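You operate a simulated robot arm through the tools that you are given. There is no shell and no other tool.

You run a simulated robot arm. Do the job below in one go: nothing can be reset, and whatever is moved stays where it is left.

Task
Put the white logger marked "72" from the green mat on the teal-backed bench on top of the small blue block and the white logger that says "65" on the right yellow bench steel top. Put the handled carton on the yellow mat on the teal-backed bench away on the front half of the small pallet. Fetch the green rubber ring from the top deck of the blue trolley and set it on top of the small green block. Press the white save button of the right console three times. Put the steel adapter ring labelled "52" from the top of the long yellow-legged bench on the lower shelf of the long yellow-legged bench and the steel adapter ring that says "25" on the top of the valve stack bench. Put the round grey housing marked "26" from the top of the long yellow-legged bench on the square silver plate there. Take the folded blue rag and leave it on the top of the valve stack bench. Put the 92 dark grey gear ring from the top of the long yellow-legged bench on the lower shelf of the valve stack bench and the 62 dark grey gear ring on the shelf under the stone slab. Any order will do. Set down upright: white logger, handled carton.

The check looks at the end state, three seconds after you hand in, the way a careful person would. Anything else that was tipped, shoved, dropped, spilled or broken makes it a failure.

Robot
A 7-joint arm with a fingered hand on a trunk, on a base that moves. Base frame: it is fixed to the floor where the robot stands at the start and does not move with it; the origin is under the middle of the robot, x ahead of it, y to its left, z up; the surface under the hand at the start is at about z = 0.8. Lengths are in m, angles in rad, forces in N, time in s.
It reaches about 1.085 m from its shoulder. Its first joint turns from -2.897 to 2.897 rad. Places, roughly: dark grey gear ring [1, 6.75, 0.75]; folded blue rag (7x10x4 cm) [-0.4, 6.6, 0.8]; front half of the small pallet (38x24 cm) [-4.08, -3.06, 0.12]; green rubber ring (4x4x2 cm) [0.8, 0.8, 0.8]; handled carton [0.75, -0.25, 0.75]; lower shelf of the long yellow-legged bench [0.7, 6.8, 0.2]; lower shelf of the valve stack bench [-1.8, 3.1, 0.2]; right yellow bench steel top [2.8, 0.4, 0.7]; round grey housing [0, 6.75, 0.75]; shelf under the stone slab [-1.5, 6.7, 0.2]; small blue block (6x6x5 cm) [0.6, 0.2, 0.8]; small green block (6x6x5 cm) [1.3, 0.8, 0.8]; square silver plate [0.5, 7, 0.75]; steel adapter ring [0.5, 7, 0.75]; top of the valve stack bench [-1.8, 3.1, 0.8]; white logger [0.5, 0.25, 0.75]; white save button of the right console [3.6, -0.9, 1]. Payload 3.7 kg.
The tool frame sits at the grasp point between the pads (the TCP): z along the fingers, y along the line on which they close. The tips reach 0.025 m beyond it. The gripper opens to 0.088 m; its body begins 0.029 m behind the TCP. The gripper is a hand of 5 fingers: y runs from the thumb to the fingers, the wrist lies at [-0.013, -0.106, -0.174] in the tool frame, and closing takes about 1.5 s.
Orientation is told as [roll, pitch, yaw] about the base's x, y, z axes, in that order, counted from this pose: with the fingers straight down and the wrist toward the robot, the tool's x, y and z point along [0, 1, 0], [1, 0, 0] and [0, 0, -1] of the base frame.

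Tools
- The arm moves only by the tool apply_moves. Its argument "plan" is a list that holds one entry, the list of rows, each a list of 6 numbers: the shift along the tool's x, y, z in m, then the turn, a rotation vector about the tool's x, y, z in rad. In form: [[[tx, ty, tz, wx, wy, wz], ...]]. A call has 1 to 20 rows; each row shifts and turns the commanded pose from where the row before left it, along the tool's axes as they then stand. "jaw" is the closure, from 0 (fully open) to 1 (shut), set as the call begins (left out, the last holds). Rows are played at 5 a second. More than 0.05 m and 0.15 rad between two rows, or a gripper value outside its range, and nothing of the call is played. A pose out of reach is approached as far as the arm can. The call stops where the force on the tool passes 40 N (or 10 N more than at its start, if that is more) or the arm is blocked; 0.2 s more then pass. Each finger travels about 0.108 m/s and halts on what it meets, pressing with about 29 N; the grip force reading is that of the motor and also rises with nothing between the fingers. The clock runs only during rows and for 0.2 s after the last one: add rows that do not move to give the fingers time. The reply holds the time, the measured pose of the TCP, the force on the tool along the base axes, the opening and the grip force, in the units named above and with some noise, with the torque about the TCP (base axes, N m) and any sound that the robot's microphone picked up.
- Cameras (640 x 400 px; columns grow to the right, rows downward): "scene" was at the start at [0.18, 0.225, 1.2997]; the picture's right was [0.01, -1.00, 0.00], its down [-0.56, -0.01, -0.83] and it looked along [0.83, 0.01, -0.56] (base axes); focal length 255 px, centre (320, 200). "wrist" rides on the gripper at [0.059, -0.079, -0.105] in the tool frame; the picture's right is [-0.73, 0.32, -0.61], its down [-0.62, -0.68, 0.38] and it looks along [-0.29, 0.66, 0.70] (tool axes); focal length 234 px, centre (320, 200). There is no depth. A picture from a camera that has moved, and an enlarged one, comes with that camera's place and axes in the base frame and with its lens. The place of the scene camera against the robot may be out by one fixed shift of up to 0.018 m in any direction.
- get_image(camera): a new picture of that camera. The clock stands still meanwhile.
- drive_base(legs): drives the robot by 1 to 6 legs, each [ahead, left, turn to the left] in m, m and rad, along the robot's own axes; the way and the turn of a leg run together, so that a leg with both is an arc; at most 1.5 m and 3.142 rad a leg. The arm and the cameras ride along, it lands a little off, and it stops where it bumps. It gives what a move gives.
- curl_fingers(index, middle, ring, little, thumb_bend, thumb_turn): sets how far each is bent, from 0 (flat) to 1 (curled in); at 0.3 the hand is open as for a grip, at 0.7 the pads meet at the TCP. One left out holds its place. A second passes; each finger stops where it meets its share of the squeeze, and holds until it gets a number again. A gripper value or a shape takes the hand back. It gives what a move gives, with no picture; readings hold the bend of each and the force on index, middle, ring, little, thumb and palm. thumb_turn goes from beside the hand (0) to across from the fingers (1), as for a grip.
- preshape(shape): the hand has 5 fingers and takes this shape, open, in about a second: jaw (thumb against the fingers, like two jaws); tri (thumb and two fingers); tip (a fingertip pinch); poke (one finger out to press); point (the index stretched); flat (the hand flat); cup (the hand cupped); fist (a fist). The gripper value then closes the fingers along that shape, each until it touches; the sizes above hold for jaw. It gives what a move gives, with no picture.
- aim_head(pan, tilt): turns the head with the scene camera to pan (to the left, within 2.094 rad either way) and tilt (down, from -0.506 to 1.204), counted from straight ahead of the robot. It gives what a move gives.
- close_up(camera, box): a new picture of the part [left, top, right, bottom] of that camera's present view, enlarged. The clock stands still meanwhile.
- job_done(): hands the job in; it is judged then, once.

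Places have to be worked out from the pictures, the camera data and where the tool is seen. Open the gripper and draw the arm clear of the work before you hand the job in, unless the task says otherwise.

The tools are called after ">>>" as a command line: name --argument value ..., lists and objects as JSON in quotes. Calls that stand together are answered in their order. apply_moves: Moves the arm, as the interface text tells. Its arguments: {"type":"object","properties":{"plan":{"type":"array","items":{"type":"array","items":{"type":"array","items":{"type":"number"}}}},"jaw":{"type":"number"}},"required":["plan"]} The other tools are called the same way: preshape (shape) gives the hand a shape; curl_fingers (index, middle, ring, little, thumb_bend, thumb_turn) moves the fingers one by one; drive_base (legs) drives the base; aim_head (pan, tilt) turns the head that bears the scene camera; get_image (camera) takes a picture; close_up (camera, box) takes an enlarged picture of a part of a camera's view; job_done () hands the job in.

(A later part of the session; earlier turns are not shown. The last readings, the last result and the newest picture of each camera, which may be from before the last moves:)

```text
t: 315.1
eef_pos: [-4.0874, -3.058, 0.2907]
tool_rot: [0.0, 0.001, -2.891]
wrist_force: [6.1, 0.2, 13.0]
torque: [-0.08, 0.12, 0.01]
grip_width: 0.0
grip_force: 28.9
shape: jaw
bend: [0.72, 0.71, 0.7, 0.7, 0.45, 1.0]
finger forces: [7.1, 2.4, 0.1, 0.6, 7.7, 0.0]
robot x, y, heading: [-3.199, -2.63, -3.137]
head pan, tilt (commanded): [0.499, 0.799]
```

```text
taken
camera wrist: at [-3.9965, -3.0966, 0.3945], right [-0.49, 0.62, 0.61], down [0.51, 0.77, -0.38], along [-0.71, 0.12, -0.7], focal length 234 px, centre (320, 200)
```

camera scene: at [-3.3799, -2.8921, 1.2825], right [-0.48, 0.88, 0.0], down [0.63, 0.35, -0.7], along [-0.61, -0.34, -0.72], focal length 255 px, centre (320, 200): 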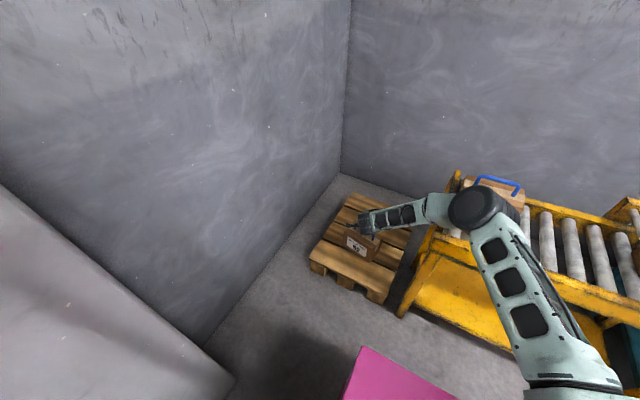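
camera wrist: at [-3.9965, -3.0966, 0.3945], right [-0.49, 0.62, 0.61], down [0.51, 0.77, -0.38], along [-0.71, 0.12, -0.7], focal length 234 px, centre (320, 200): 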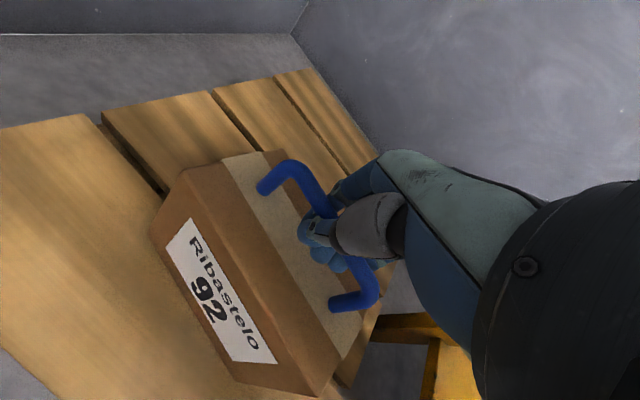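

The carton has landed on the pallet (vertical force reversed). I ease up 3 mm and open the hand.

>>> apply_moves --plan '[[[0, 0, -0.003, 0, 0, 0], [0, 0, 0, 0, 0, 0]]]'

>>> apply_moves --plan '[[[0, 0, 0, 0, 0, 0], [0, 0, 0, 0, 0, 0], [0, 0, 0, 0, 0, 0], [0, 0, 0, 0, 0, 0], [0, 0, 0, 0, 0, 0], [0, 0, 0, 0, 0, 0]]]' --jaw 0

>>> get_image --camera "wrist"

```text
t: 315.7
eef_pos: [-4.0866, -3.0585, 0.2916]
tool_rot: [0.001, 0.003, -2.893]
wrist_force: [2.5, -3.4, -2.4]
torque: [-0.05, 0.0, 0.08]
grip_width: 0.0
grip_force: 29.1
shape: jaw
bend: [0.72, 0.71, 0.7, 0.7, 0.45, 1.0]
finger forces: [9.4, 3.7, 0.8, 1.2, 28.9, 0.0]
robot x, y, heading: [-3.2003, -2.6303, -3.138]
head pan, tilt (commanded): [0.499, 0.799]
```

```text
t: 317.1
eef_pos: [-4.0865, -3.0591, 0.2911]
tool_rot: [-0.001, 0.001, -2.893]
wrist_force: [0.2, 0.1, 0.6]
torque: [-0.01, -0.03, -0.04]
grip_width: 0.0876
grip_force: 0.1
shape: jaw
bend: [0.3, 0.3, 0.3, 0.3, 0.3, 0.98]
finger forces: [0.0, 0.0, 0.0, 0.0, 0.0, 0.1]
robot x, y, heading: [-3.202, -2.6248, -3.14]
head pan, tilt (commanded): [0.499, 0.799]
```

```text
taken
camera wrist: at [-3.9964, -3.0962, 0.3963], right [-0.49, 0.62, 0.61], down [0.51, 0.77, -0.38], along [-0.71, 0.12, -0.7], focal length 234 px, centre (320, 200)
```

wrist: 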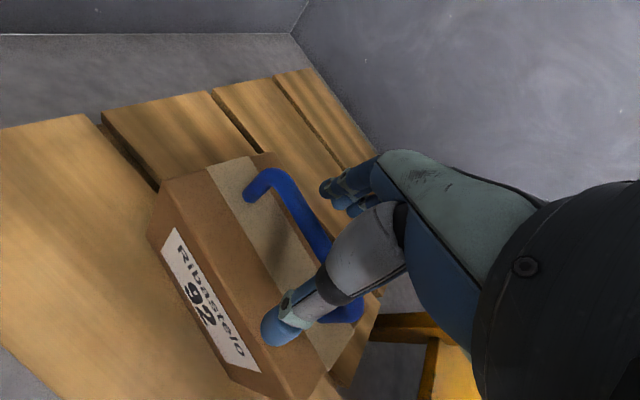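

The carton stands on the pallet and the handle is free. I raise the hand straight up and look at the result.

>>> apply_moves --plan '[[[0, 0, -0.02, 0, 0, 0], [0, 0, -0.03, 0, 0, 0], [0, 0, -0.05, 0, 0, 0], [0, 0, -0.05, 0, 0, 0], [0, 0, -0.05, 0, 0, 0], [0, 0, -0.05, 0, 0, 0], [0, 0, -0.05, 0, 0, 0], [0, 0, -0.05, 0, 0, 0], [0, 0, -0.05, 0, 0, 0], [0, 0, -0.05, 0, 0, 0], [0, 0, -0.05, 0, 0, 0], [0, 0, -0.05, 0, 0, 0], [0, 0, -0.05, 0, 0, 0], [0, -0.02, -0.05, 0, 0, 0], [0, -0.05, -0.05, 0, 0, 0], [0, -0.05, -0.03, 0, 0, 0], [0, -0.05, -0.03, 0, 0, 0], [0, -0.05, 0, 0, 0, 0], [0, 0, 0, 0, 0, 0]]]'

>>> get_image --camera "scene"

```text
refused: row 14 steps farther than a row can; nothing moved
```

```text
taken
camera scene: at [-3.3793, -2.8919, 1.2826], right [-0.48, 0.88, 0.0], down [0.63, 0.35, -0.7], along [-0.61, -0.34, -0.72], focal length 255 px, centre (320, 200)
```

scene: 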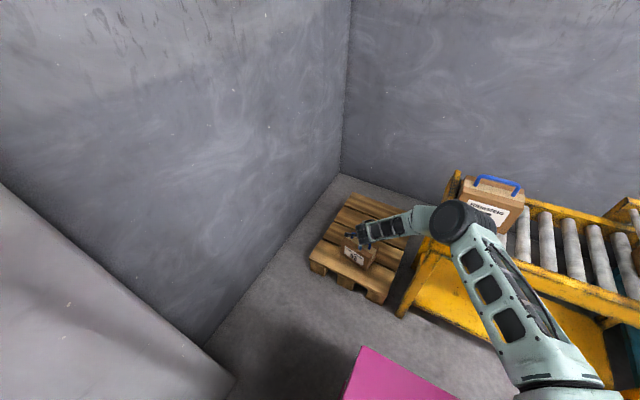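

One row was too long; I redo the lift with smaller rows.

>>> apply_moves --plan '[[[0, 0, -0.02, 0, 0, 0], [0, 0, -0.03, 0, 0, 0], [0, 0, -0.05, 0, 0, 0], [0, 0, -0.05, 0, 0, 0], [0, 0, -0.05, 0, 0, 0], [0, 0, -0.05, 0, 0, 0], [0, 0, -0.05, 0, 0, 0], [0, 0, -0.05, 0, 0, 0], [0, 0, -0.05, 0, 0, 0], [0, 0, -0.05, 0, 0, 0], [0, 0, -0.05, 0, 0, 0], [0, 0, -0.05, 0, 0, 0], [0, 0, -0.05, 0, 0, 0], [0, -0.02, -0.045, 0, 0, 0], [0, -0.03, -0.04, 0, 0, 0], [0, -0.03, -0.04, 0, 0, 0], [0, -0.04, -0.03, 0, 0, 0], [0, -0.05, 0, 0, 0, 0], [0, -0.05, 0, 0, 0, 0], [0, 0, 0, 0, 0, 0]]]'

>>> get_image --camera "scene"

```text
t: 321.3
eef_pos: [-3.8753, -3.0054, 1.0467]
tool_rot: [0.001, 0.001, -2.893]
wrist_force: [0.8, 0.1, -0.2]
torque: [0.0, -0.01, -0.03]
grip_width: 0.0878
grip_force: 0.1
shape: jaw
bend: [0.3, 0.3, 0.3, 0.3, 0.3, 0.98]
finger forces: [0.0, 0.0, 0.1, 0.1, 0.1, 0.0]
robot x, y, heading: [-3.201, -2.6261, -3.143]
head pan, tilt (commanded): [0.499, 0.799]
```

```text
taken
camera scene: at [-3.3793, -2.8919, 1.2826], right [-0.48, 0.88, 0.0], down [0.63, 0.35, -0.7], along [-0.61, -0.34, -0.72], focal length 255 px, centre (320, 200)
```

scene: 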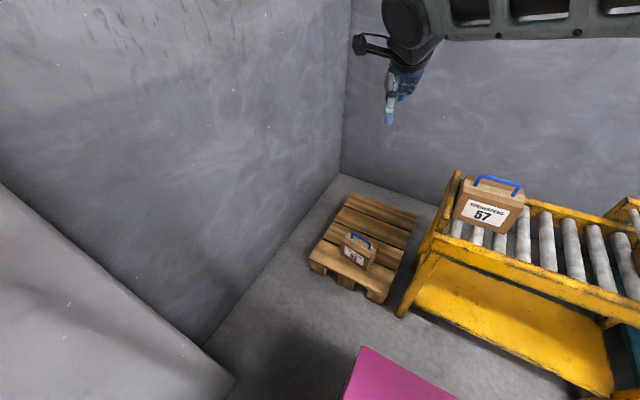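

The carton stands upright on the pallet's front half and the roller bench is undisturbed. I back out diagonally, then re-centre the arm for travel.

>>> drive_base --legs '[[-0.6, -0.6, 0]]'

>>> apply_moves --plan '[[[-0.0452, -0.0115, 0, 0, 0, 0], [-0.0452, -0.0115, 0, 0, 0, 0], [-0.0452, -0.0115, 0, 0, 0, 0], [-0.0452, -0.0115, 0, 0, 0, 0], [-0.0452, -0.0115, 0, 0, 0, 0], [-0.0452, -0.0115, 0, 0, 0, 0], [0, 0, 0, 0, 0, 0.125], [0, 0, 0, 0, 0, 0.125], [0, 0, 0, 0, 0, 0]]]'

>>> drive_base --legs '[[-1.5, -0.1, 0], [-0.55, 0, 0], [0, 0, -1.57], [1.5, 0, 0], [1.4, 0, 0]]'

>>> aim_head --pan 0.0 --tilt 0.25

>>> get_image --camera "scene"

```text
t: 325.8
eef_pos: [-3.2785, -2.4061, 1.0457]
tool_rot: [-0.001, 0.001, -2.889]
wrist_force: [0.0, -0.5, -1.1]
torque: [-0.02, 0.02, 0.0]
grip_width: 0.0876
grip_force: 0.1
shape: jaw
bend: [0.3, 0.3, 0.3, 0.3, 0.3, 0.98]
finger forces: [0.0, 0.0, 0.1, 0.0, 0.1, 0.0]
robot x, y, heading: [-2.6038, -2.0257, -3.13]
head pan, tilt (commanded): [0.499, 0.799]
```

```text
t: 327.8
eef_pos: [-3.2803, -2.1253, 1.0464]
tool_rot: [-0.001, 0.002, -3.14]
wrist_force: [-1.5, -0.3, 0.2]
torque: [0.01, -0.04, -0.01]
grip_width: 0.0879
grip_force: 0.1
shape: jaw
bend: [0.3, 0.3, 0.3, 0.3, 0.3, 0.98]
finger forces: [0.0, 0.0, 0.0, 0.1, 0.0, 0.0]
robot x, y, heading: [-2.6024, -2.0242, -3.135]
head pan, tilt (commanded): [0.499, 0.799]
```

```text
refused: leg 1 is longer than a leg can be; nothing moved
```

```text
t: 328.8
eef_pos: [-3.2799, -2.1271, 1.0459]
tool_rot: [0.001, 0.002, -3.139]
wrist_force: [0.5, 0.7, -0.3]
torque: [0.01, 0.0, 0.04]
grip_width: 0.088
grip_force: 0.0
shape: jaw
bend: [0.3, 0.3, 0.3, 0.3, 0.3, 0.98]
finger forces: [0.1, 0.1, 0.0, 0.1, 0.1, 0.0]
robot x, y, heading: [-2.6028, -2.0245, -3.136]
head pan, tilt (commanded): [0.0, 0.25]
```

```text
taken
camera scene: at [-2.8053, -2.2524, 1.3316], right [-0.01, 1.0, 0.0], down [0.25, 0.0, -0.97], along [-0.97, -0.01, -0.25], focal length 255 px, centre (320, 200)
```

scene: 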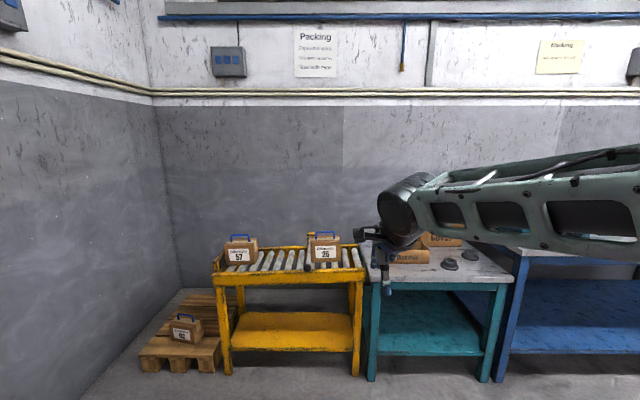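

The carton looks well placed. I drive east along the corridor, turn to face +y and head north.

>>> drive_base --legs '[[-1.45, -0.1, 0], [-0.6, 0, 0], [0, 0, -1.575], [1.5, 0, 0], [1.4, 0, 0]]'

>>> get_image --camera "scene"

```text
t: 356.6
eef_pos: [-0.6379, 1.6843, 1.0457]
tool_rot: [-0.001, 0.004, 1.566]
wrist_force: [0.4, -0.1, -0.7]
torque: [-0.02, 0.01, 0.03]
grip_width: 0.0876
grip_force: 0.0
shape: jaw
bend: [0.3, 0.3, 0.3, 0.3, 0.3, 0.98]
finger forces: [0.0, 0.0, 0.0, 0.1, 0.0, 0.0]
robot x, y, heading: [-0.5415, 1.0133, 1.572]
head pan, tilt (commanded): [0.0, 0.25]
```

```text
taken
camera scene: at [-0.7754, 1.2011, 1.3317], right [1.0, 0.0, 0.0], down [0.0, -0.25, -0.97], along [0.0, 0.97, -0.25], focal length 255 px, centre (320, 200)
```

scene: 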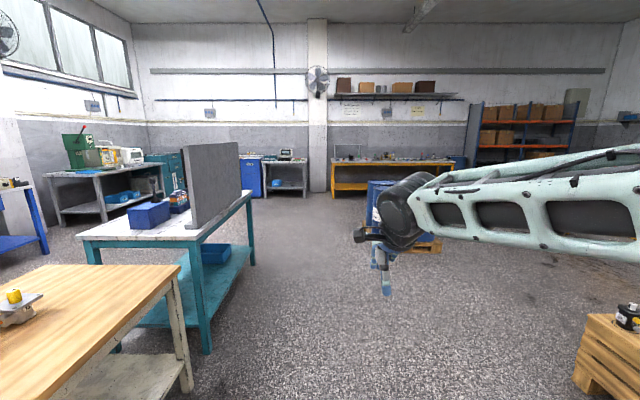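

The way north between the valve bench and the barrels is clear. I drive up to about y = 5.1.

>>> drive_base --legs '[[1.45, 0.25, 0], [1.5, 0, 0], [1.1, 0, 0]]'

>>> aim_head --pan -0.3 --tilt 0.3

>>> get_image --camera "scene"

>>> aim_head --pan 0.4 --tilt 0.3

>>> get_image --camera "scene"

```text
t: 376.1
eef_pos: [-0.9271, 5.73, 1.0447]
tool_rot: [0.0, 0.001, 1.586]
wrist_force: [-0.3, 0.4, -1.1]
torque: [0.0, 0.02, -0.01]
grip_width: 0.0878
grip_force: 0.0
shape: jaw
bend: [0.3, 0.3, 0.3, 0.3, 0.3, 0.98]
finger forces: [0.0, 0.0, 0.0, 0.0, 0.0, 0.0]
robot x, y, heading: [-0.818, 5.0574, 1.587]
head pan, tilt (commanded): [0.0, 0.25]
```

```text
t: 376.9
eef_pos: [-0.9271, 5.7303, 1.0444]
tool_rot: [0.0, 0.003, 1.585]
wrist_force: [-0.2, 0.3, 0.3]
torque: [0.0, -0.03, 0.03]
grip_width: 0.0878
grip_force: 0.1
shape: jaw
bend: [0.3, 0.3, 0.3, 0.3, 0.3, 0.98]
finger forces: [0.0, 0.0, 0.0, 0.0, 0.0, 0.1]
robot x, y, heading: [-0.8151, 5.058, 1.592]
head pan, tilt (commanded): [-0.3, 0.3]
```

```text
taken
camera scene: at [-1.0266, 5.2404, 1.327], right [0.96, -0.28, 0.0], down [-0.08, -0.28, -0.96], along [0.26, 0.92, -0.3], focal length 255 px, centre (320, 200)
```

scene: 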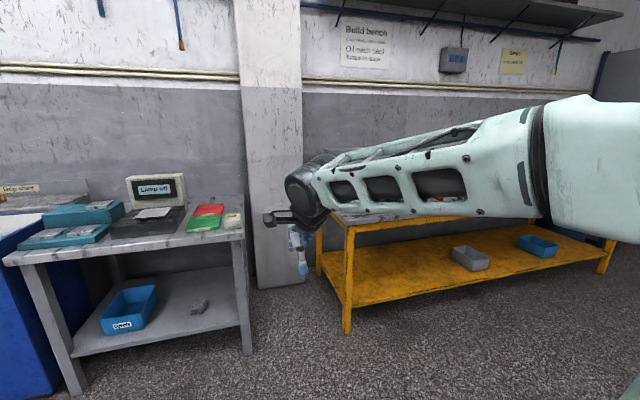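

```text
t: 378.0
eef_pos: [-0.9267, 5.7301, 1.046]
tool_rot: [0.0, 0.001, 1.584]
wrist_force: [1.0, -0.2, -0.2]
torque: [0.02, 0.0, -0.01]
grip_width: 0.0878
grip_force: 0.0
shape: jaw
bend: [0.3, 0.3, 0.3, 0.3, 0.3, 0.98]
finger forces: [0.0, 0.0, 0.0, 0.1, 0.0, 0.0]
robot x, y, heading: [-0.8168, 5.0554, 1.592]
head pan, tilt (commanded): [0.4, 0.3]
```

```text
taken
camera scene: at [-1.0904, 5.236, 1.327], right [0.91, 0.41, 0.0], down [0.12, -0.27, -0.96], along [-0.39, 0.87, -0.3], focal length 255 px, centre (320, 200)
```

scene: 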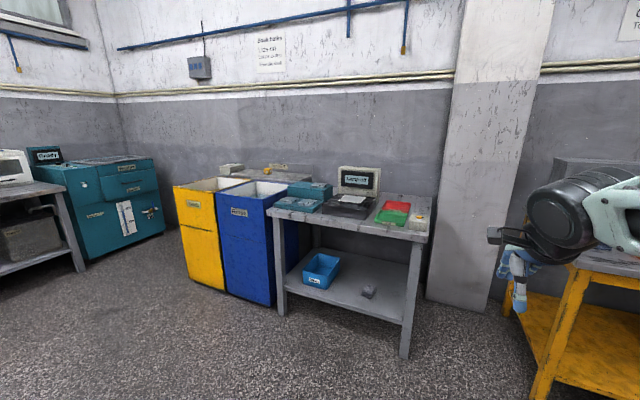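

I can see the stone-slab bench on the left and the long yellow-legged bench on the right. I move up to the long bench and look at what is on it.

>>> drive_base --legs '[[0.7, 0, -0.02], [0, -0.75, 0]]'

>>> aim_head --pan 0.1 --tilt 0.55

>>> get_image --camera "scene"

>>> aim_head --pan -0.7 --tilt 0.55

>>> get_image --camera "scene"

```text
t: 385.5
eef_pos: [-0.1677, 6.4281, 1.0451]
tool_rot: [0.001, 0.002, 1.567]
wrist_force: [0.2, -0.1, 0.2]
torque: [0.0, 0.01, -0.01]
grip_width: 0.0875
grip_force: 0.1
shape: jaw
bend: [0.3, 0.3, 0.3, 0.3, 0.3, 0.98]
finger forces: [0.1, 0.0, 0.1, 0.0, 0.0, 0.0]
robot x, y, heading: [-0.0696, 5.7549, 1.572]
head pan, tilt (commanded): [0.4, 0.3]
```

```text
t: 386.3
eef_pos: [-0.1666, 6.4292, 1.0454]
tool_rot: [0.0, 0.002, 1.565]
wrist_force: [0.6, 1.0, -0.1]
torque: [-0.01, 0.03, -0.01]
grip_width: 0.0877
grip_force: 0.2
shape: jaw
bend: [0.3, 0.3, 0.3, 0.3, 0.3, 0.98]
finger forces: [0.0, 0.1, 0.0, 0.0, 0.1, 0.0]
robot x, y, heading: [-0.0672, 5.7498, 1.575]
head pan, tilt (commanded): [0.099, 0.55]
```

```text
taken
camera scene: at [-0.3122, 5.9422, 1.3041], right [1.0, 0.1, 0.0], down [0.05, -0.52, -0.85], along [-0.08, 0.85, -0.52], focal length 255 px, centre (320, 200)
```

scene: 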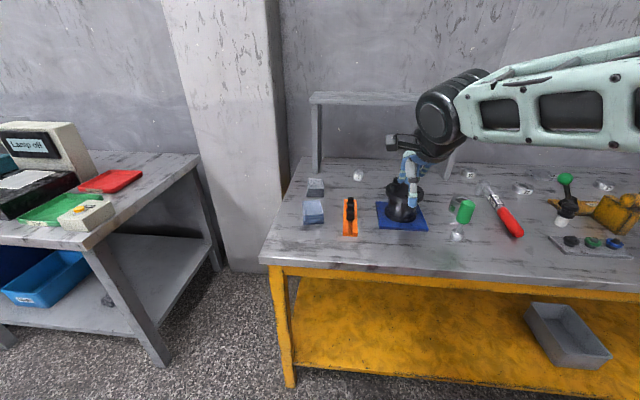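

```text
t: 387.4
eef_pos: [-0.1654, 6.4294, 1.0454]
tool_rot: [-0.001, 0.003, 1.565]
wrist_force: [-1.1, 0.4, -0.3]
torque: [0.02, 0.0, 0.0]
grip_width: 0.0877
grip_force: 0.1
shape: jaw
bend: [0.3, 0.3, 0.3, 0.3, 0.3, 0.98]
finger forces: [0.1, 0.0, 0.0, 0.0, 0.0, 0.0]
robot x, y, heading: [-0.0695, 5.7549, 1.566]
head pan, tilt (commanded): [-0.7, 0.55]
```

```text
taken
camera scene: at [-0.2455, 5.9216, 1.304], right [0.77, -0.64, 0.0], down [-0.34, -0.4, -0.85], along [0.55, 0.65, -0.52], focal length 255 px, centre (320, 200)
```

scene: 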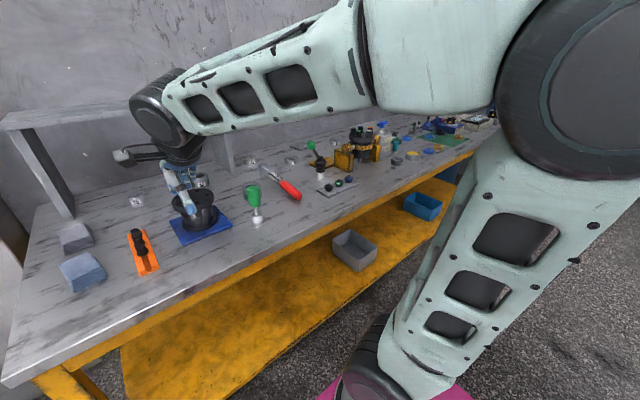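

I zoom in on the bench top to identify the labelled items.

>>> aim_head --pan 0.0 --tilt 0.5

>>> close_up --camera "scene" --box '[250, 140, 410, 260]'

>>> close_up --camera "scene" --box '[400, 140, 640, 290]'

```text
t: 388.5
eef_pos: [-0.1667, 6.4304, 1.0441]
tool_rot: [0.0, 0.002, 1.566]
wrist_force: [0.4, -0.3, 0.0]
torque: [-0.01, 0.0, 0.0]
grip_width: 0.0876
grip_force: 0.2
shape: jaw
bend: [0.3, 0.3, 0.3, 0.3, 0.3, 0.98]
finger forces: [0.0, 0.1, 0.0, 0.0, 0.0, 0.0]
robot x, y, heading: [-0.0697, 5.7483, 1.574]
head pan, tilt (commanded): [0.0, 0.499]
```

```text
3.33 times, centred on (330, 200) of scene
camera zoom: at [-0.3032, 5.9438, 1.3086], right [1.0, 0.0, 0.0], down [0.0, -0.48, -0.88], along [0.0, 0.88, -0.48], focal length 849 px, centre (287, 200)
```

zoom: 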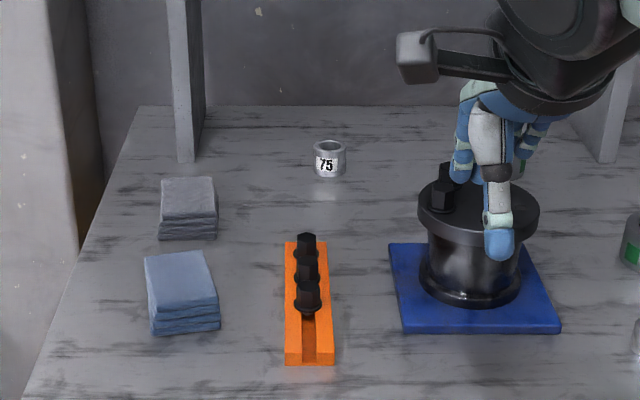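

```text
2.67 times, centred on (520, 215) of scene
camera zoom: at [-0.3032, 5.9438, 1.3086], right [1.0, 0.0, 0.0], down [0.0, -0.48, -0.88], along [0.0, 0.88, -0.48], focal length 679 px, centre (-213, 160)
```

zoom: 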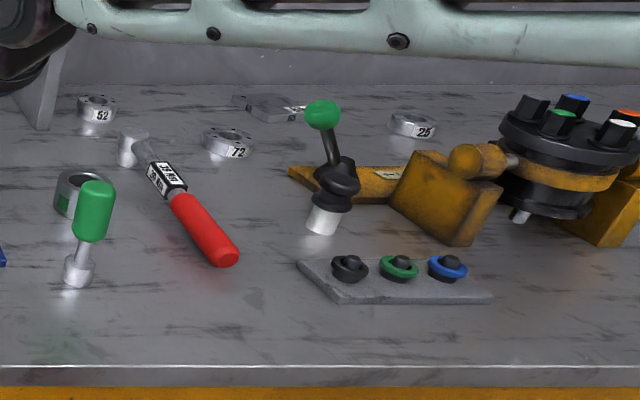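

I can read rings 75, 52, 72 and 25, and the blue rag at the left. I drive right to survey the rest of the bench.

>>> drive_base --legs '[[-0.05, -0.85, 0]]'

>>> get_image --camera "scene"

>>> close_up --camera "scene" --box '[80, 130, 360, 290]'

>>> close_up --camera "scene" --box '[340, 150, 640, 320]'

```text
t: 393.1
eef_pos: [0.6895, 6.3796, 1.0452]
tool_rot: [0.0, 0.001, 1.569]
wrist_force: [-0.7, 0.3, 0.2]
torque: [0.0, 0.01, 0.0]
grip_width: 0.0879
grip_force: 0.0
shape: jaw
bend: [0.3, 0.3, 0.3, 0.3, 0.3, 0.98]
finger forces: [0.0, 0.0, 0.0, 0.0, 0.1, 0.0]
robot x, y, heading: [0.7894, 5.7037, 1.571]
head pan, tilt (commanded): [0.0, 0.499]
```

```text
taken
camera scene: at [0.5535, 5.8933, 1.3086], right [1.0, 0.0, 0.0], down [0.0, -0.48, -0.88], along [0.0, 0.88, -0.48], focal length 255 px, centre (320, 200)
```

scene: 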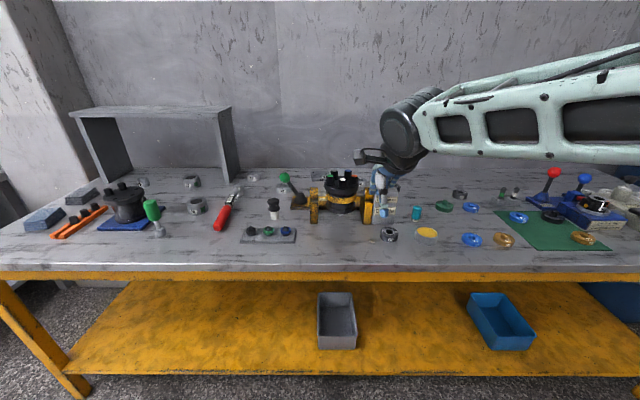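

```text
2.29 times, centred on (220, 210) of scene
camera zoom: at [0.5535, 5.8933, 1.3086], right [1.0, 0.0, 0.0], down [0.0, -0.48, -0.88], along [0.0, 0.88, -0.48], focal length 582 px, centre (549, 177)
```

zoom: 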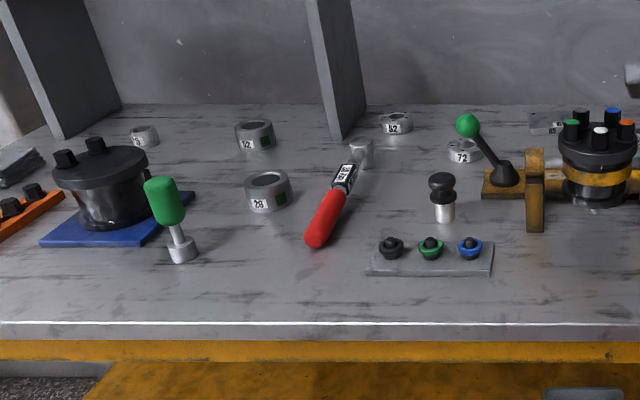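

```text
2.13 times, centred on (490, 235) of scene
camera zoom: at [0.5535, 5.8933, 1.3086], right [1.0, 0.0, 0.0], down [0.0, -0.48, -0.88], along [0.0, 0.88, -0.48], focal length 543 px, centre (-43, 125)
```

zoom: 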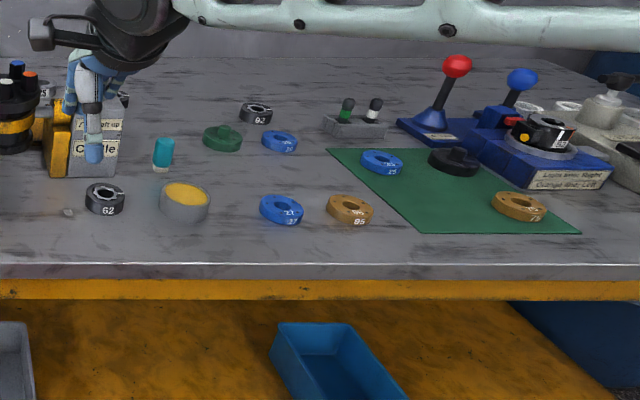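

I zoom in closer to read the labels on the grey housings, adapter rings, gear rings and the silver plate.

>>> close_up --camera "scene" --box '[160, 165, 240, 225]'

>>> close_up --camera "scene" --box '[240, 165, 340, 225]'

>>> close_up --camera "scene" --box '[375, 180, 495, 260]'

>>> close_up --camera "scene" --box '[20, 170, 160, 250]'

```text
6.67 times, centred on (200, 195) of scene
camera zoom: at [0.5535, 5.8933, 1.3086], right [1.0, 0.0, 0.0], down [0.0, -0.48, -0.88], along [0.0, 0.88, -0.48], focal length 1697 px, centre (1120, 233)
```

zoom: 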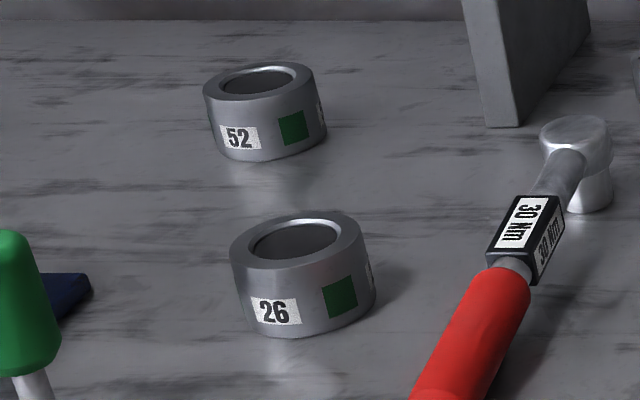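

```text
6.40 times, centred on (290, 195) of scene
camera zoom: at [0.5535, 5.8933, 1.3086], right [1.0, 0.0, 0.0], down [0.0, -0.48, -0.88], along [0.0, 0.88, -0.48], focal length 1629 px, centre (512, 232)
```

zoom: 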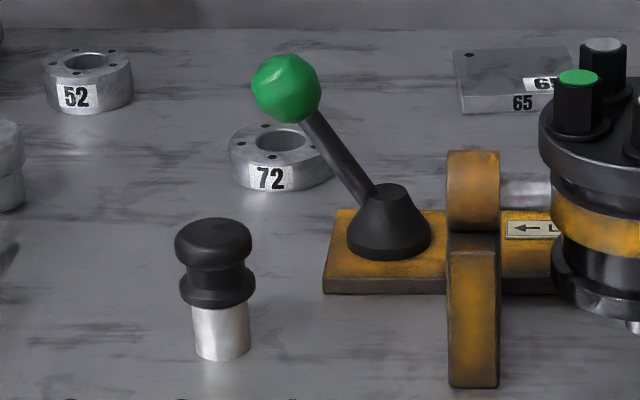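

```text
5.00 times, centred on (435, 220) of scene
camera zoom: at [0.5535, 5.8933, 1.3086], right [1.0, 0.0, 0.0], down [0.0, -0.48, -0.88], along [0.0, 0.88, -0.48], focal length 1273 px, centre (-255, 100)
```

zoom: 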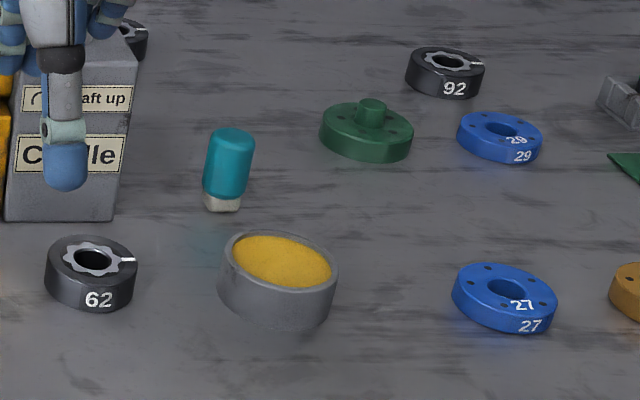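

```text
4.57 times, centred on (90, 210) of scene
camera zoom: at [0.5535, 5.8933, 1.3086], right [1.0, 0.0, 0.0], down [0.0, -0.48, -0.88], along [0.0, 0.88, -0.48], focal length 1164 px, centre (1371, 154)
```

zoom: 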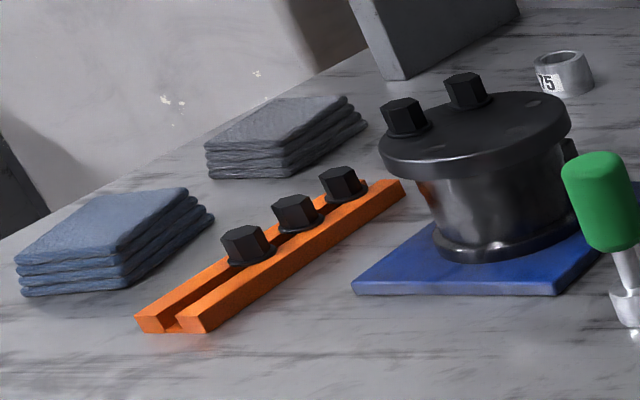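

All targets are identified: housing 26 near [0.08, 6.74], adapter 52 near [0.24, 7.03], silver plate (65) near [0.56, 7.04], adapter 25 near [0.76, 6.98], gear rings 62 near [0.78, 6.57] and 92 near [1.15, 6.86]. I drive over to adapter 52 first.

>>> drive_base --legs '[[0.0, 0.58, 0], [0.24, 0, 0]]'

>>> get_image --camera "wrist"

>>> get_image --camera "scene"

```text
t: 397.8
eef_pos: [0.1031, 6.619, 1.0454]
tool_rot: [0.001, 0.002, 1.568]
wrist_force: [-0.2, -1.1, 0.6]
torque: [0.0, -0.01, 0.01]
grip_width: 0.0876
grip_force: 0.1
shape: jaw
bend: [0.3, 0.3, 0.3, 0.3, 0.3, 0.98]
finger forces: [0.0, 0.0, 0.0, 0.0, 0.0, 0.0]
robot x, y, heading: [0.202, 5.9416, 1.573]
head pan, tilt (commanded): [0.0, 0.499]
```

```text
taken
camera wrist: at [0.045, 6.5401, 1.1499], right [0.73, 0.32, 0.61], down [0.62, -0.68, -0.38], along [0.29, 0.66, -0.7], focal length 234 px, centre (320, 200)
```

wrist: 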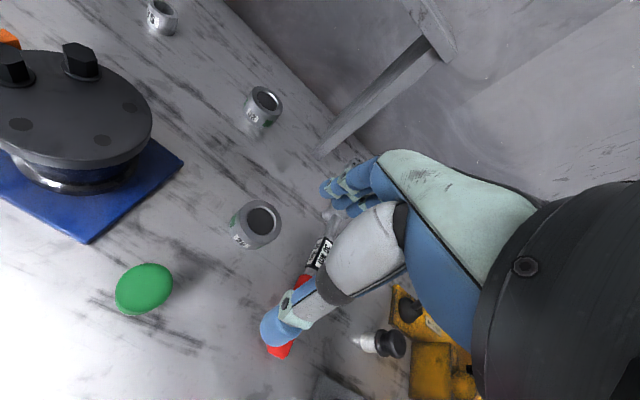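

```text
taken
camera scene: at [-0.0304, 6.1331, 1.3086], right [1.0, 0.0, 0.0], down [0.0, -0.48, -0.88], along [0.0, 0.88, -0.48], focal length 255 px, centre (320, 200)
```

scene: 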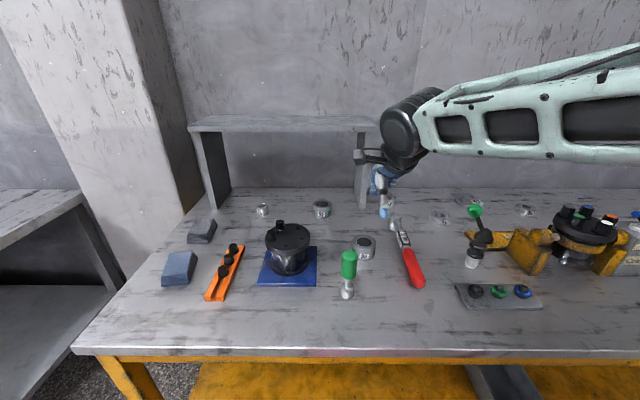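

A raised rack's right post stands near x ≈ 0.15, close to adapter 52. I move the hand to the right of it, turn it slightly, and look closely.

>>> apply_moves --plan '[[[-0.04, 0.0, -0.02, 0, 0, 0], [-0.04, 0.0, 0, 0, 0, 0], [-0.04, 0.02, 0, 0, 0, 0], [-0.04, 0.02, 0, 0, 0, 0], [-0.03, 0.03, 0, 0, 0, 0], [0, 0.04, 0, 0, 0, -0.1], [0, 0.04, 0, 0, 0, -0.12], [0, 0.03, 0, 0, 0, -0.11], [0, 0, 0, 0, 0, 0]]]'

>>> get_image --camera "wrist"

>>> get_image --camera "scene"

```text
t: 399.8
eef_pos: [0.2841, 6.7984, 1.066]
tool_rot: [0.0, -0.001, 1.903]
wrist_force: [0.3, 0.4, 0.0]
torque: [-0.02, -0.02, -0.01]
grip_width: 0.0876
grip_force: 0.1
shape: jaw
bend: [0.3, 0.3, 0.3, 0.3, 0.3, 0.98]
finger forces: [0.0, 0.0, 0.0, 0.0, 0.0, 0.0]
robot x, y, heading: [0.1998, 5.9421, 1.577]
head pan, tilt (commanded): [0.0, 0.499]
```

```text
taken
camera wrist: at [0.2538, 6.7046, 1.1697], right [0.58, 0.54, 0.61], down [0.81, -0.44, -0.38], along [0.06, 0.72, -0.7], focal length 234 px, centre (320, 200)
```

wrist: 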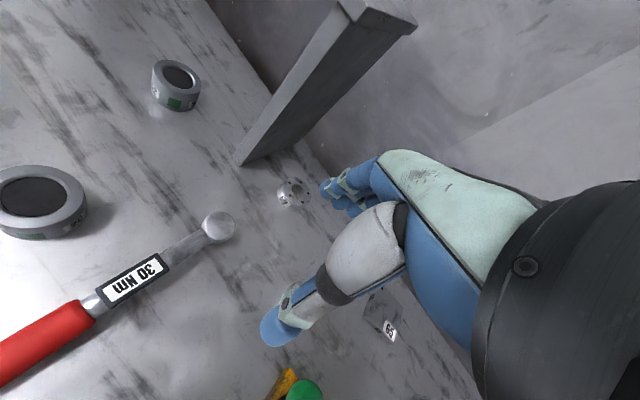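

```text
taken
camera scene: at [-0.0304, 6.1331, 1.3086], right [1.0, 0.0, 0.0], down [0.0, -0.48, -0.88], along [0.0, 0.88, -0.48], focal length 255 px, centre (320, 200)
```

scene: 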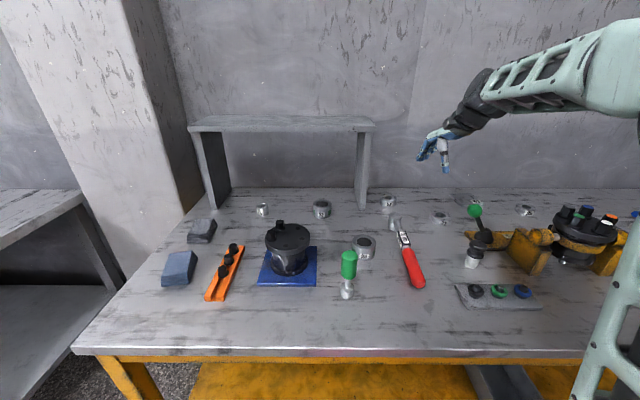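

>>> close_up --camera "wrist" --box '[220, 130, 340, 230]'

>>> close_up --camera "scene" --box '[340, 170, 440, 230]'

```text
4.00 times, centred on (280, 180) of wrist
camera zoom: at [0.2538, 6.7046, 1.1697], right [0.58, 0.54, 0.61], down [0.81, -0.44, -0.38], along [0.06, 0.72, -0.7], focal length 937 px, centre (480, 280)
```

zoom: 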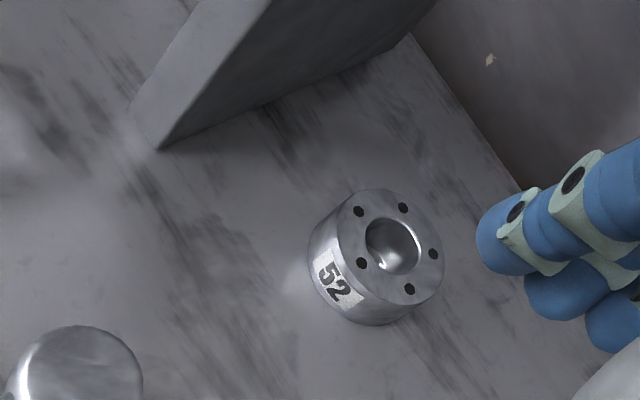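

```text
6.40 times, centred on (390, 200) of scene
camera zoom: at [-0.0304, 6.1331, 1.3086], right [1.0, 0.0, 0.0], down [0.0, -0.48, -0.88], along [0.0, 0.88, -0.48], focal length 1629 px, centre (-128, 200)
```

zoom: 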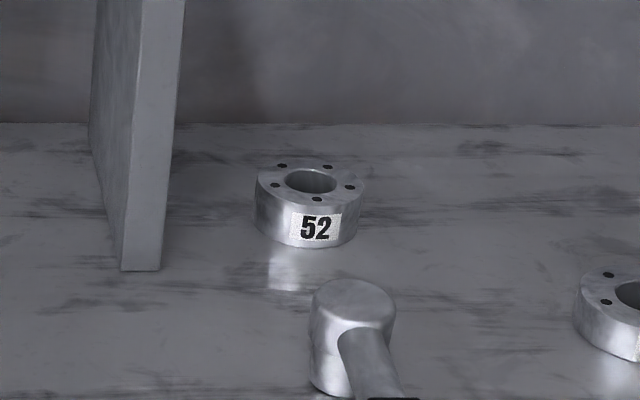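

Adapter 52's top centre is near [0.243, 7.017, 0.835], about 6 cm wide, with 6–7 cm between it and the post. I take the tri shape and move above it.

>>> preshape --shape "tri"

>>> apply_moves --plan '[[[-0.0066, 0.0443, 0, 0, 0, 0], [-0.0066, 0.0443, 0, 0, 0, 0], [-0.0066, 0.0443, 0, 0, 0, 0], [-0.0066, 0.0443, 0, 0, 0, 0], [-0.0066, 0.0443, 0, 0, 0, 0], [0, 0, 0.04, 0, 0, 0], [0, 0, 0.04, 0, 0, 0], [0, 0, 0, 0, 0, 0]]]'

>>> get_image --camera "wrist"

>>> close_up --camera "scene" --box '[320, 110, 460, 230]'

```text
t: 400.6
eef_pos: [0.2832, 6.799, 1.065]
tool_rot: [0.001, 0.003, 1.901]
wrist_force: [-0.8, -0.7, 1.1]
torque: [0.0, -0.02, 0.01]
grip_width: 0.0878
grip_force: 0.0
shape: tri
bend: [0.3, 0.3, 0.99, 0.99, 0.3, 0.98]
finger forces: [0.0, 0.1, 0.0, 0.0, 0.0, 0.0]
robot x, y, heading: [0.2032, 5.9441, 1.577]
head pan, tilt (commanded): [0.0, 0.499]
```

```text
t: 402.4
eef_pos: [0.2428, 7.0181, 0.9865]
tool_rot: [0.0, 0.002, 1.901]
wrist_force: [0.4, -0.7, -1.3]
torque: [0.01, 0.0, 0.0]
grip_width: 0.0878
grip_force: 0.0
shape: tri
bend: [0.3, 0.3, 0.99, 0.99, 0.3, 0.98]
finger forces: [0.0, 0.1, 0.0, 0.0, 0.0, 0.0]
robot x, y, heading: [0.1981, 5.9439, 1.575]
head pan, tilt (commanded): [0.0, 0.499]
```

```text
taken
camera wrist: at [0.2128, 6.9251, 1.0899], right [0.58, 0.54, 0.61], down [0.81, -0.44, -0.38], along [0.06, 0.71, -0.7], focal length 234 px, centre (320, 200)
```

wrist: 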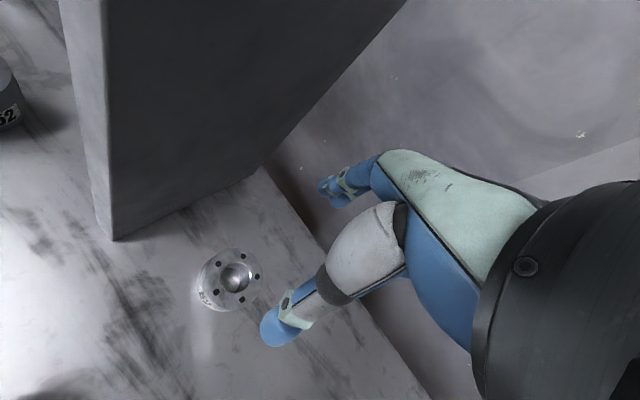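

```text
3.33 times, centred on (390, 170) of scene
camera zoom: at [-0.0304, 6.1331, 1.3086], right [1.0, 0.0, 0.0], down [0.0, -0.48, -0.88], along [0.0, 0.88, -0.48], focal length 849 px, centre (87, 300)
```

zoom: 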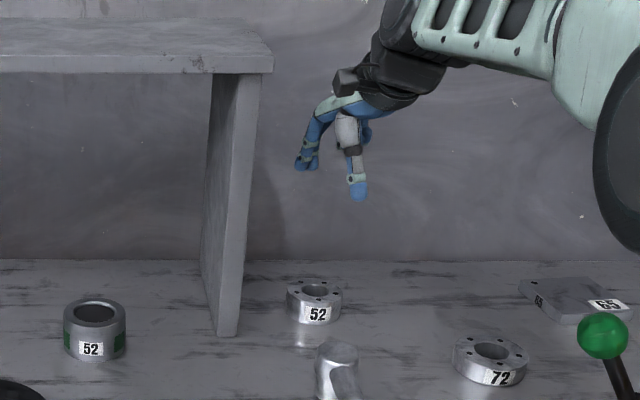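

The ring lies right below the grasp point. I lower to z ≈ 0.836 in guarded steps.

>>> apply_moves --plan '[[[0, 0, 0.04, 0, 0, 0], [0, 0, 0.04, 0, 0, 0], [0, 0, 0.035, 0, 0, 0], [0, 0, 0.02, 0, 0, 0], [0, 0, 0.01, 0, 0, 0], [0, 0, 0.005, 0, 0, 0], [0, 0, 0, 0, 0, 0]]]'

>>> get_image --camera "wrist"

>>> close_up --camera "scene" --box '[320, 110, 460, 230]'

```text
t: 404.1
eef_pos: [0.2424, 7.0185, 0.8361]
tool_rot: [0.0, 0.003, 1.901]
wrist_force: [-0.3, 0.0, -0.4]
torque: [-0.02, 0.03, 0.0]
grip_width: 0.0876
grip_force: 0.1
shape: tri
bend: [0.3, 0.3, 0.99, 0.99, 0.3, 0.98]
finger forces: [0.0, 0.0, 0.1, 0.1, 0.0, 0.0]
robot x, y, heading: [0.2025, 5.9411, 1.577]
head pan, tilt (commanded): [0.0, 0.499]
```

```text
taken
camera wrist: at [0.2125, 6.9242, 0.9398], right [0.58, 0.54, 0.61], down [0.81, -0.44, -0.38], along [0.06, 0.71, -0.7], focal length 234 px, centre (320, 200)
```

wrist: 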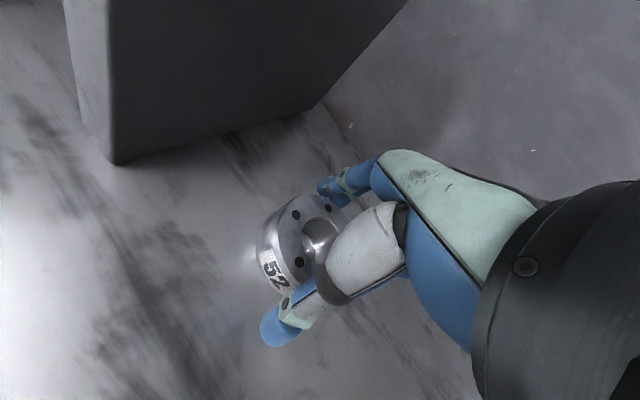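

```text
3.33 times, centred on (390, 170) of scene
camera zoom: at [-0.0304, 6.1331, 1.3086], right [1.0, 0.0, 0.0], down [0.0, -0.48, -0.88], along [0.0, 0.88, -0.48], focal length 849 px, centre (87, 300)
```

zoom: 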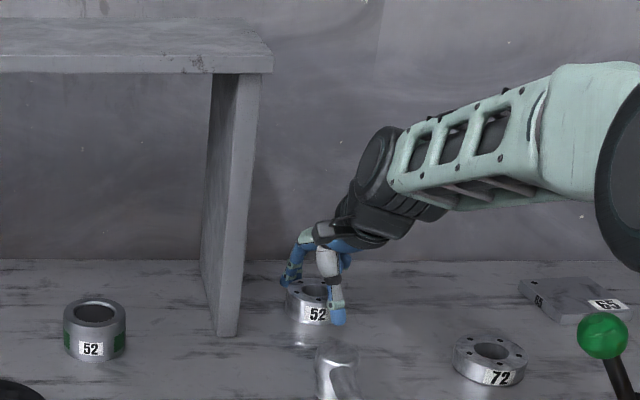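

The ring is between the thumb and the two fingers. I close the grip.

>>> apply_moves --plan '[[[0, 0, 0, 0, 0, 0], [0, 0, 0, 0, 0, 0], [0, 0, 0, 0, 0, 0], [0, 0, 0, 0, 0, 0], [0, 0, 0, 0, 0, 0], [0, 0, 0, 0, 0, 0], [0, 0, 0, 0, 0, 0]]]' --jaw 1

>>> get_image --camera "wrist"

```text
t: 405.6
eef_pos: [0.2422, 7.0167, 0.8356]
tool_rot: [0.001, 0.001, 1.901]
wrist_force: [0.4, -0.3, 0.1]
torque: [0.05, 0.0, 0.0]
grip_width: 0.055
grip_force: 29.2
shape: tri
bend: [0.73, 0.39, 1.0, 1.0, 0.63, 1.0]
finger forces: [13.3, 12.7, 0.1, 0.1, 26.1, 0.0]
robot x, y, heading: [0.2046, 5.9445, 1.577]
head pan, tilt (commanded): [0.0, 0.499]
```

```text
taken
camera wrist: at [0.2126, 6.9243, 0.9399], right [0.58, 0.54, 0.61], down [0.81, -0.44, -0.38], along [0.06, 0.71, -0.7], focal length 234 px, centre (320, 200)
```

wrist: 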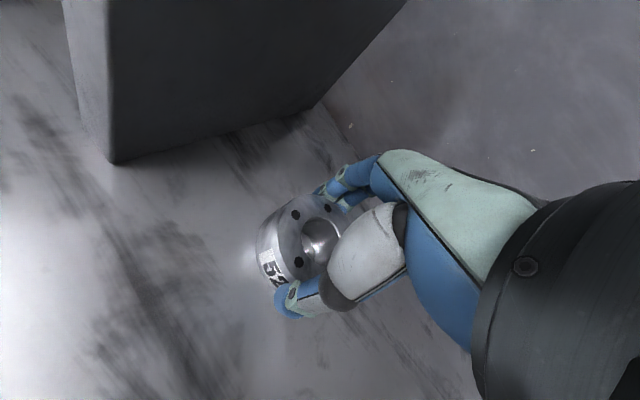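

Held at 5.5 cm with balanced forces. I lift it straight up and pull it back toward the robot.

>>> apply_moves --plan '[[[0, 0, -0.02, 0, 0, 0], [0, 0, -0.04, 0, 0, 0], [0, 0, -0.04, 0, 0, 0], [0, 0, -0.04, 0, 0, 0], [-0.015, -0.04, -0.02, 0, 0, 0], [-0.015, -0.045, 0, 0, 0, 0], [-0.015, -0.045, 0, 0, 0, 0], [-0.015, -0.045, 0, 0, 0, 0], [-0.015, -0.045, 0, 0, 0, 0], [-0.015, -0.045, 0, 0, 0, 0], [0, -0.045, 0, 0, 0, 0], [0, 0, 0, 0, 0, 0]]]'

>>> get_image --camera "wrist"

>>> get_image --camera "scene"

```text
t: 408.2
eef_pos: [0.4281, 6.7549, 0.9941]
tool_rot: [-0.001, 0.001, 1.901]
wrist_force: [0.0, -0.2, -4.4]
torque: [0.0, 0.04, -0.02]
grip_width: 0.0549
grip_force: 29.1
shape: tri
bend: [0.73, 0.4, 1.0, 1.0, 0.63, 1.0]
finger forces: [13.9, 13.1, 0.0, 0.0, 26.5, 0.0]
robot x, y, heading: [0.2028, 5.9433, 1.579]
head pan, tilt (commanded): [0.0, 0.499]
```

```text
taken
camera wrist: at [0.398, 6.6606, 1.0994], right [0.58, 0.54, 0.61], down [0.81, -0.44, -0.38], along [0.06, 0.71, -0.7], focal length 234 px, centre (320, 200)
```

wrist: 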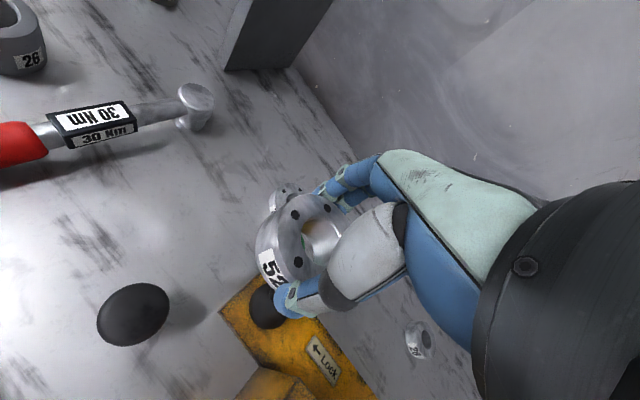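

```text
taken
camera scene: at [-0.0303, 6.1333, 1.3086], right [1.0, 0.0, 0.0], down [0.0, -0.48, -0.88], along [0.0, 0.88, -0.48], focal length 255 px, centre (320, 200)
```

scene: 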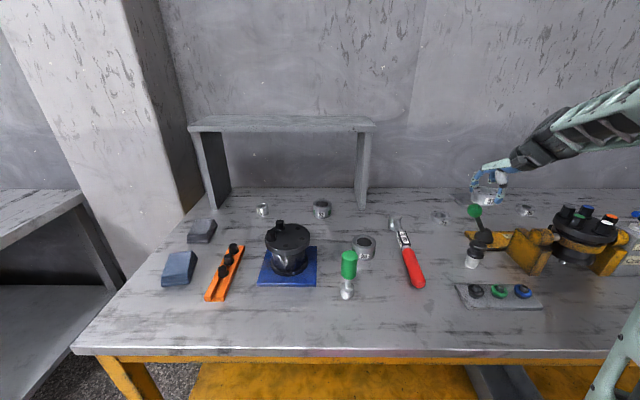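

Adapter 52 is held (about 0.45 kg). I raise it slightly, pull it back over the bench front and square up the hand before moving the base.

>>> apply_moves --plan '[[[0, 0, -0.045, 0, 0, 0], [0.0298, -0.0321, 0, 0, 0, 0], [0.0298, -0.0321, 0, 0, 0, 0], [0.0298, -0.0321, 0, 0, 0, 0], [0.0298, -0.0321, 0, 0, 0, 0], [0.0298, -0.0321, 0, 0, 0, 0], [0.0298, -0.0321, 0, 0, 0, 0], [0.0298, -0.0321, 0, 0, 0, 0], [0.0298, -0.0321, 0, 0, 0, 0], [0.0298, -0.0321, 0, 0, 0, 0], [0, 0, 0, 0, 0, 0.11], [0, 0, 0, 0, 0, 0.11], [0, 0, 0, 0, 0, 0.11], [0, 0, 0, 0, 0, 0]]]'

>>> drive_base --legs '[[-0.35, 0, 0], [0, -0.78, 0], [-0.4, 0, 0]]'

>>> aim_head --pan -0.1 --tilt 0.55

>>> get_image --camera "scene"

```text
t: 411.2
eef_pos: [0.2691, 6.3938, 1.0413]
tool_rot: [0.0, 0.002, 1.57]
wrist_force: [-0.1, 0.4, -4.8]
torque: [0.01, -0.01, 0.0]
grip_width: 0.0547
grip_force: 28.9
shape: tri
bend: [0.73, 0.4, 1.0, 1.0, 0.63, 1.0]
finger forces: [14.1, 13.1, 0.1, 0.0, 26.1, 0.0]
robot x, y, heading: [0.2053, 5.9463, 1.576]
head pan, tilt (commanded): [0.0, 0.499]
```

```text
t: 419.4
eef_pos: [1.0492, 5.6552, 1.0402]
tool_rot: [0.001, 0.002, 1.58]
wrist_force: [0.3, -0.2, -4.9]
torque: [-0.01, 0.0, 0.0]
grip_width: 0.0545
grip_force: 29.1
shape: tri
bend: [0.73, 0.4, 1.0, 1.0, 0.63, 1.0]
finger forces: [14.0, 13.0, 0.0, 0.0, 26.2, 0.1]
robot x, y, heading: [0.9896, 5.2039, 1.582]
head pan, tilt (commanded): [0.0, 0.499]
```

```text
t: 420.1
eef_pos: [1.048, 5.6551, 1.0423]
tool_rot: [0.002, 0.002, 1.581]
wrist_force: [0.5, 0.3, -5.3]
torque: [0.0, 0.02, 0.02]
grip_width: 0.0547
grip_force: 28.8
shape: tri
bend: [0.73, 0.4, 1.0, 1.0, 0.63, 1.0]
finger forces: [14.0, 13.0, 0.0, 0.0, 26.1, 0.0]
robot x, y, heading: [0.9874, 5.2083, 1.584]
head pan, tilt (commanded): [-0.099, 0.55]
```

```text
taken
camera scene: at [0.7612, 5.3902, 1.304], right [1.0, -0.09, 0.0], down [-0.05, -0.52, -0.85], along [0.07, 0.85, -0.52], focal length 255 px, centre (320, 200)
```

scene: 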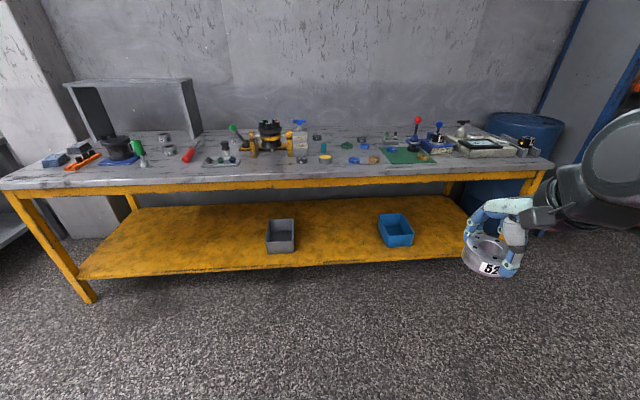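

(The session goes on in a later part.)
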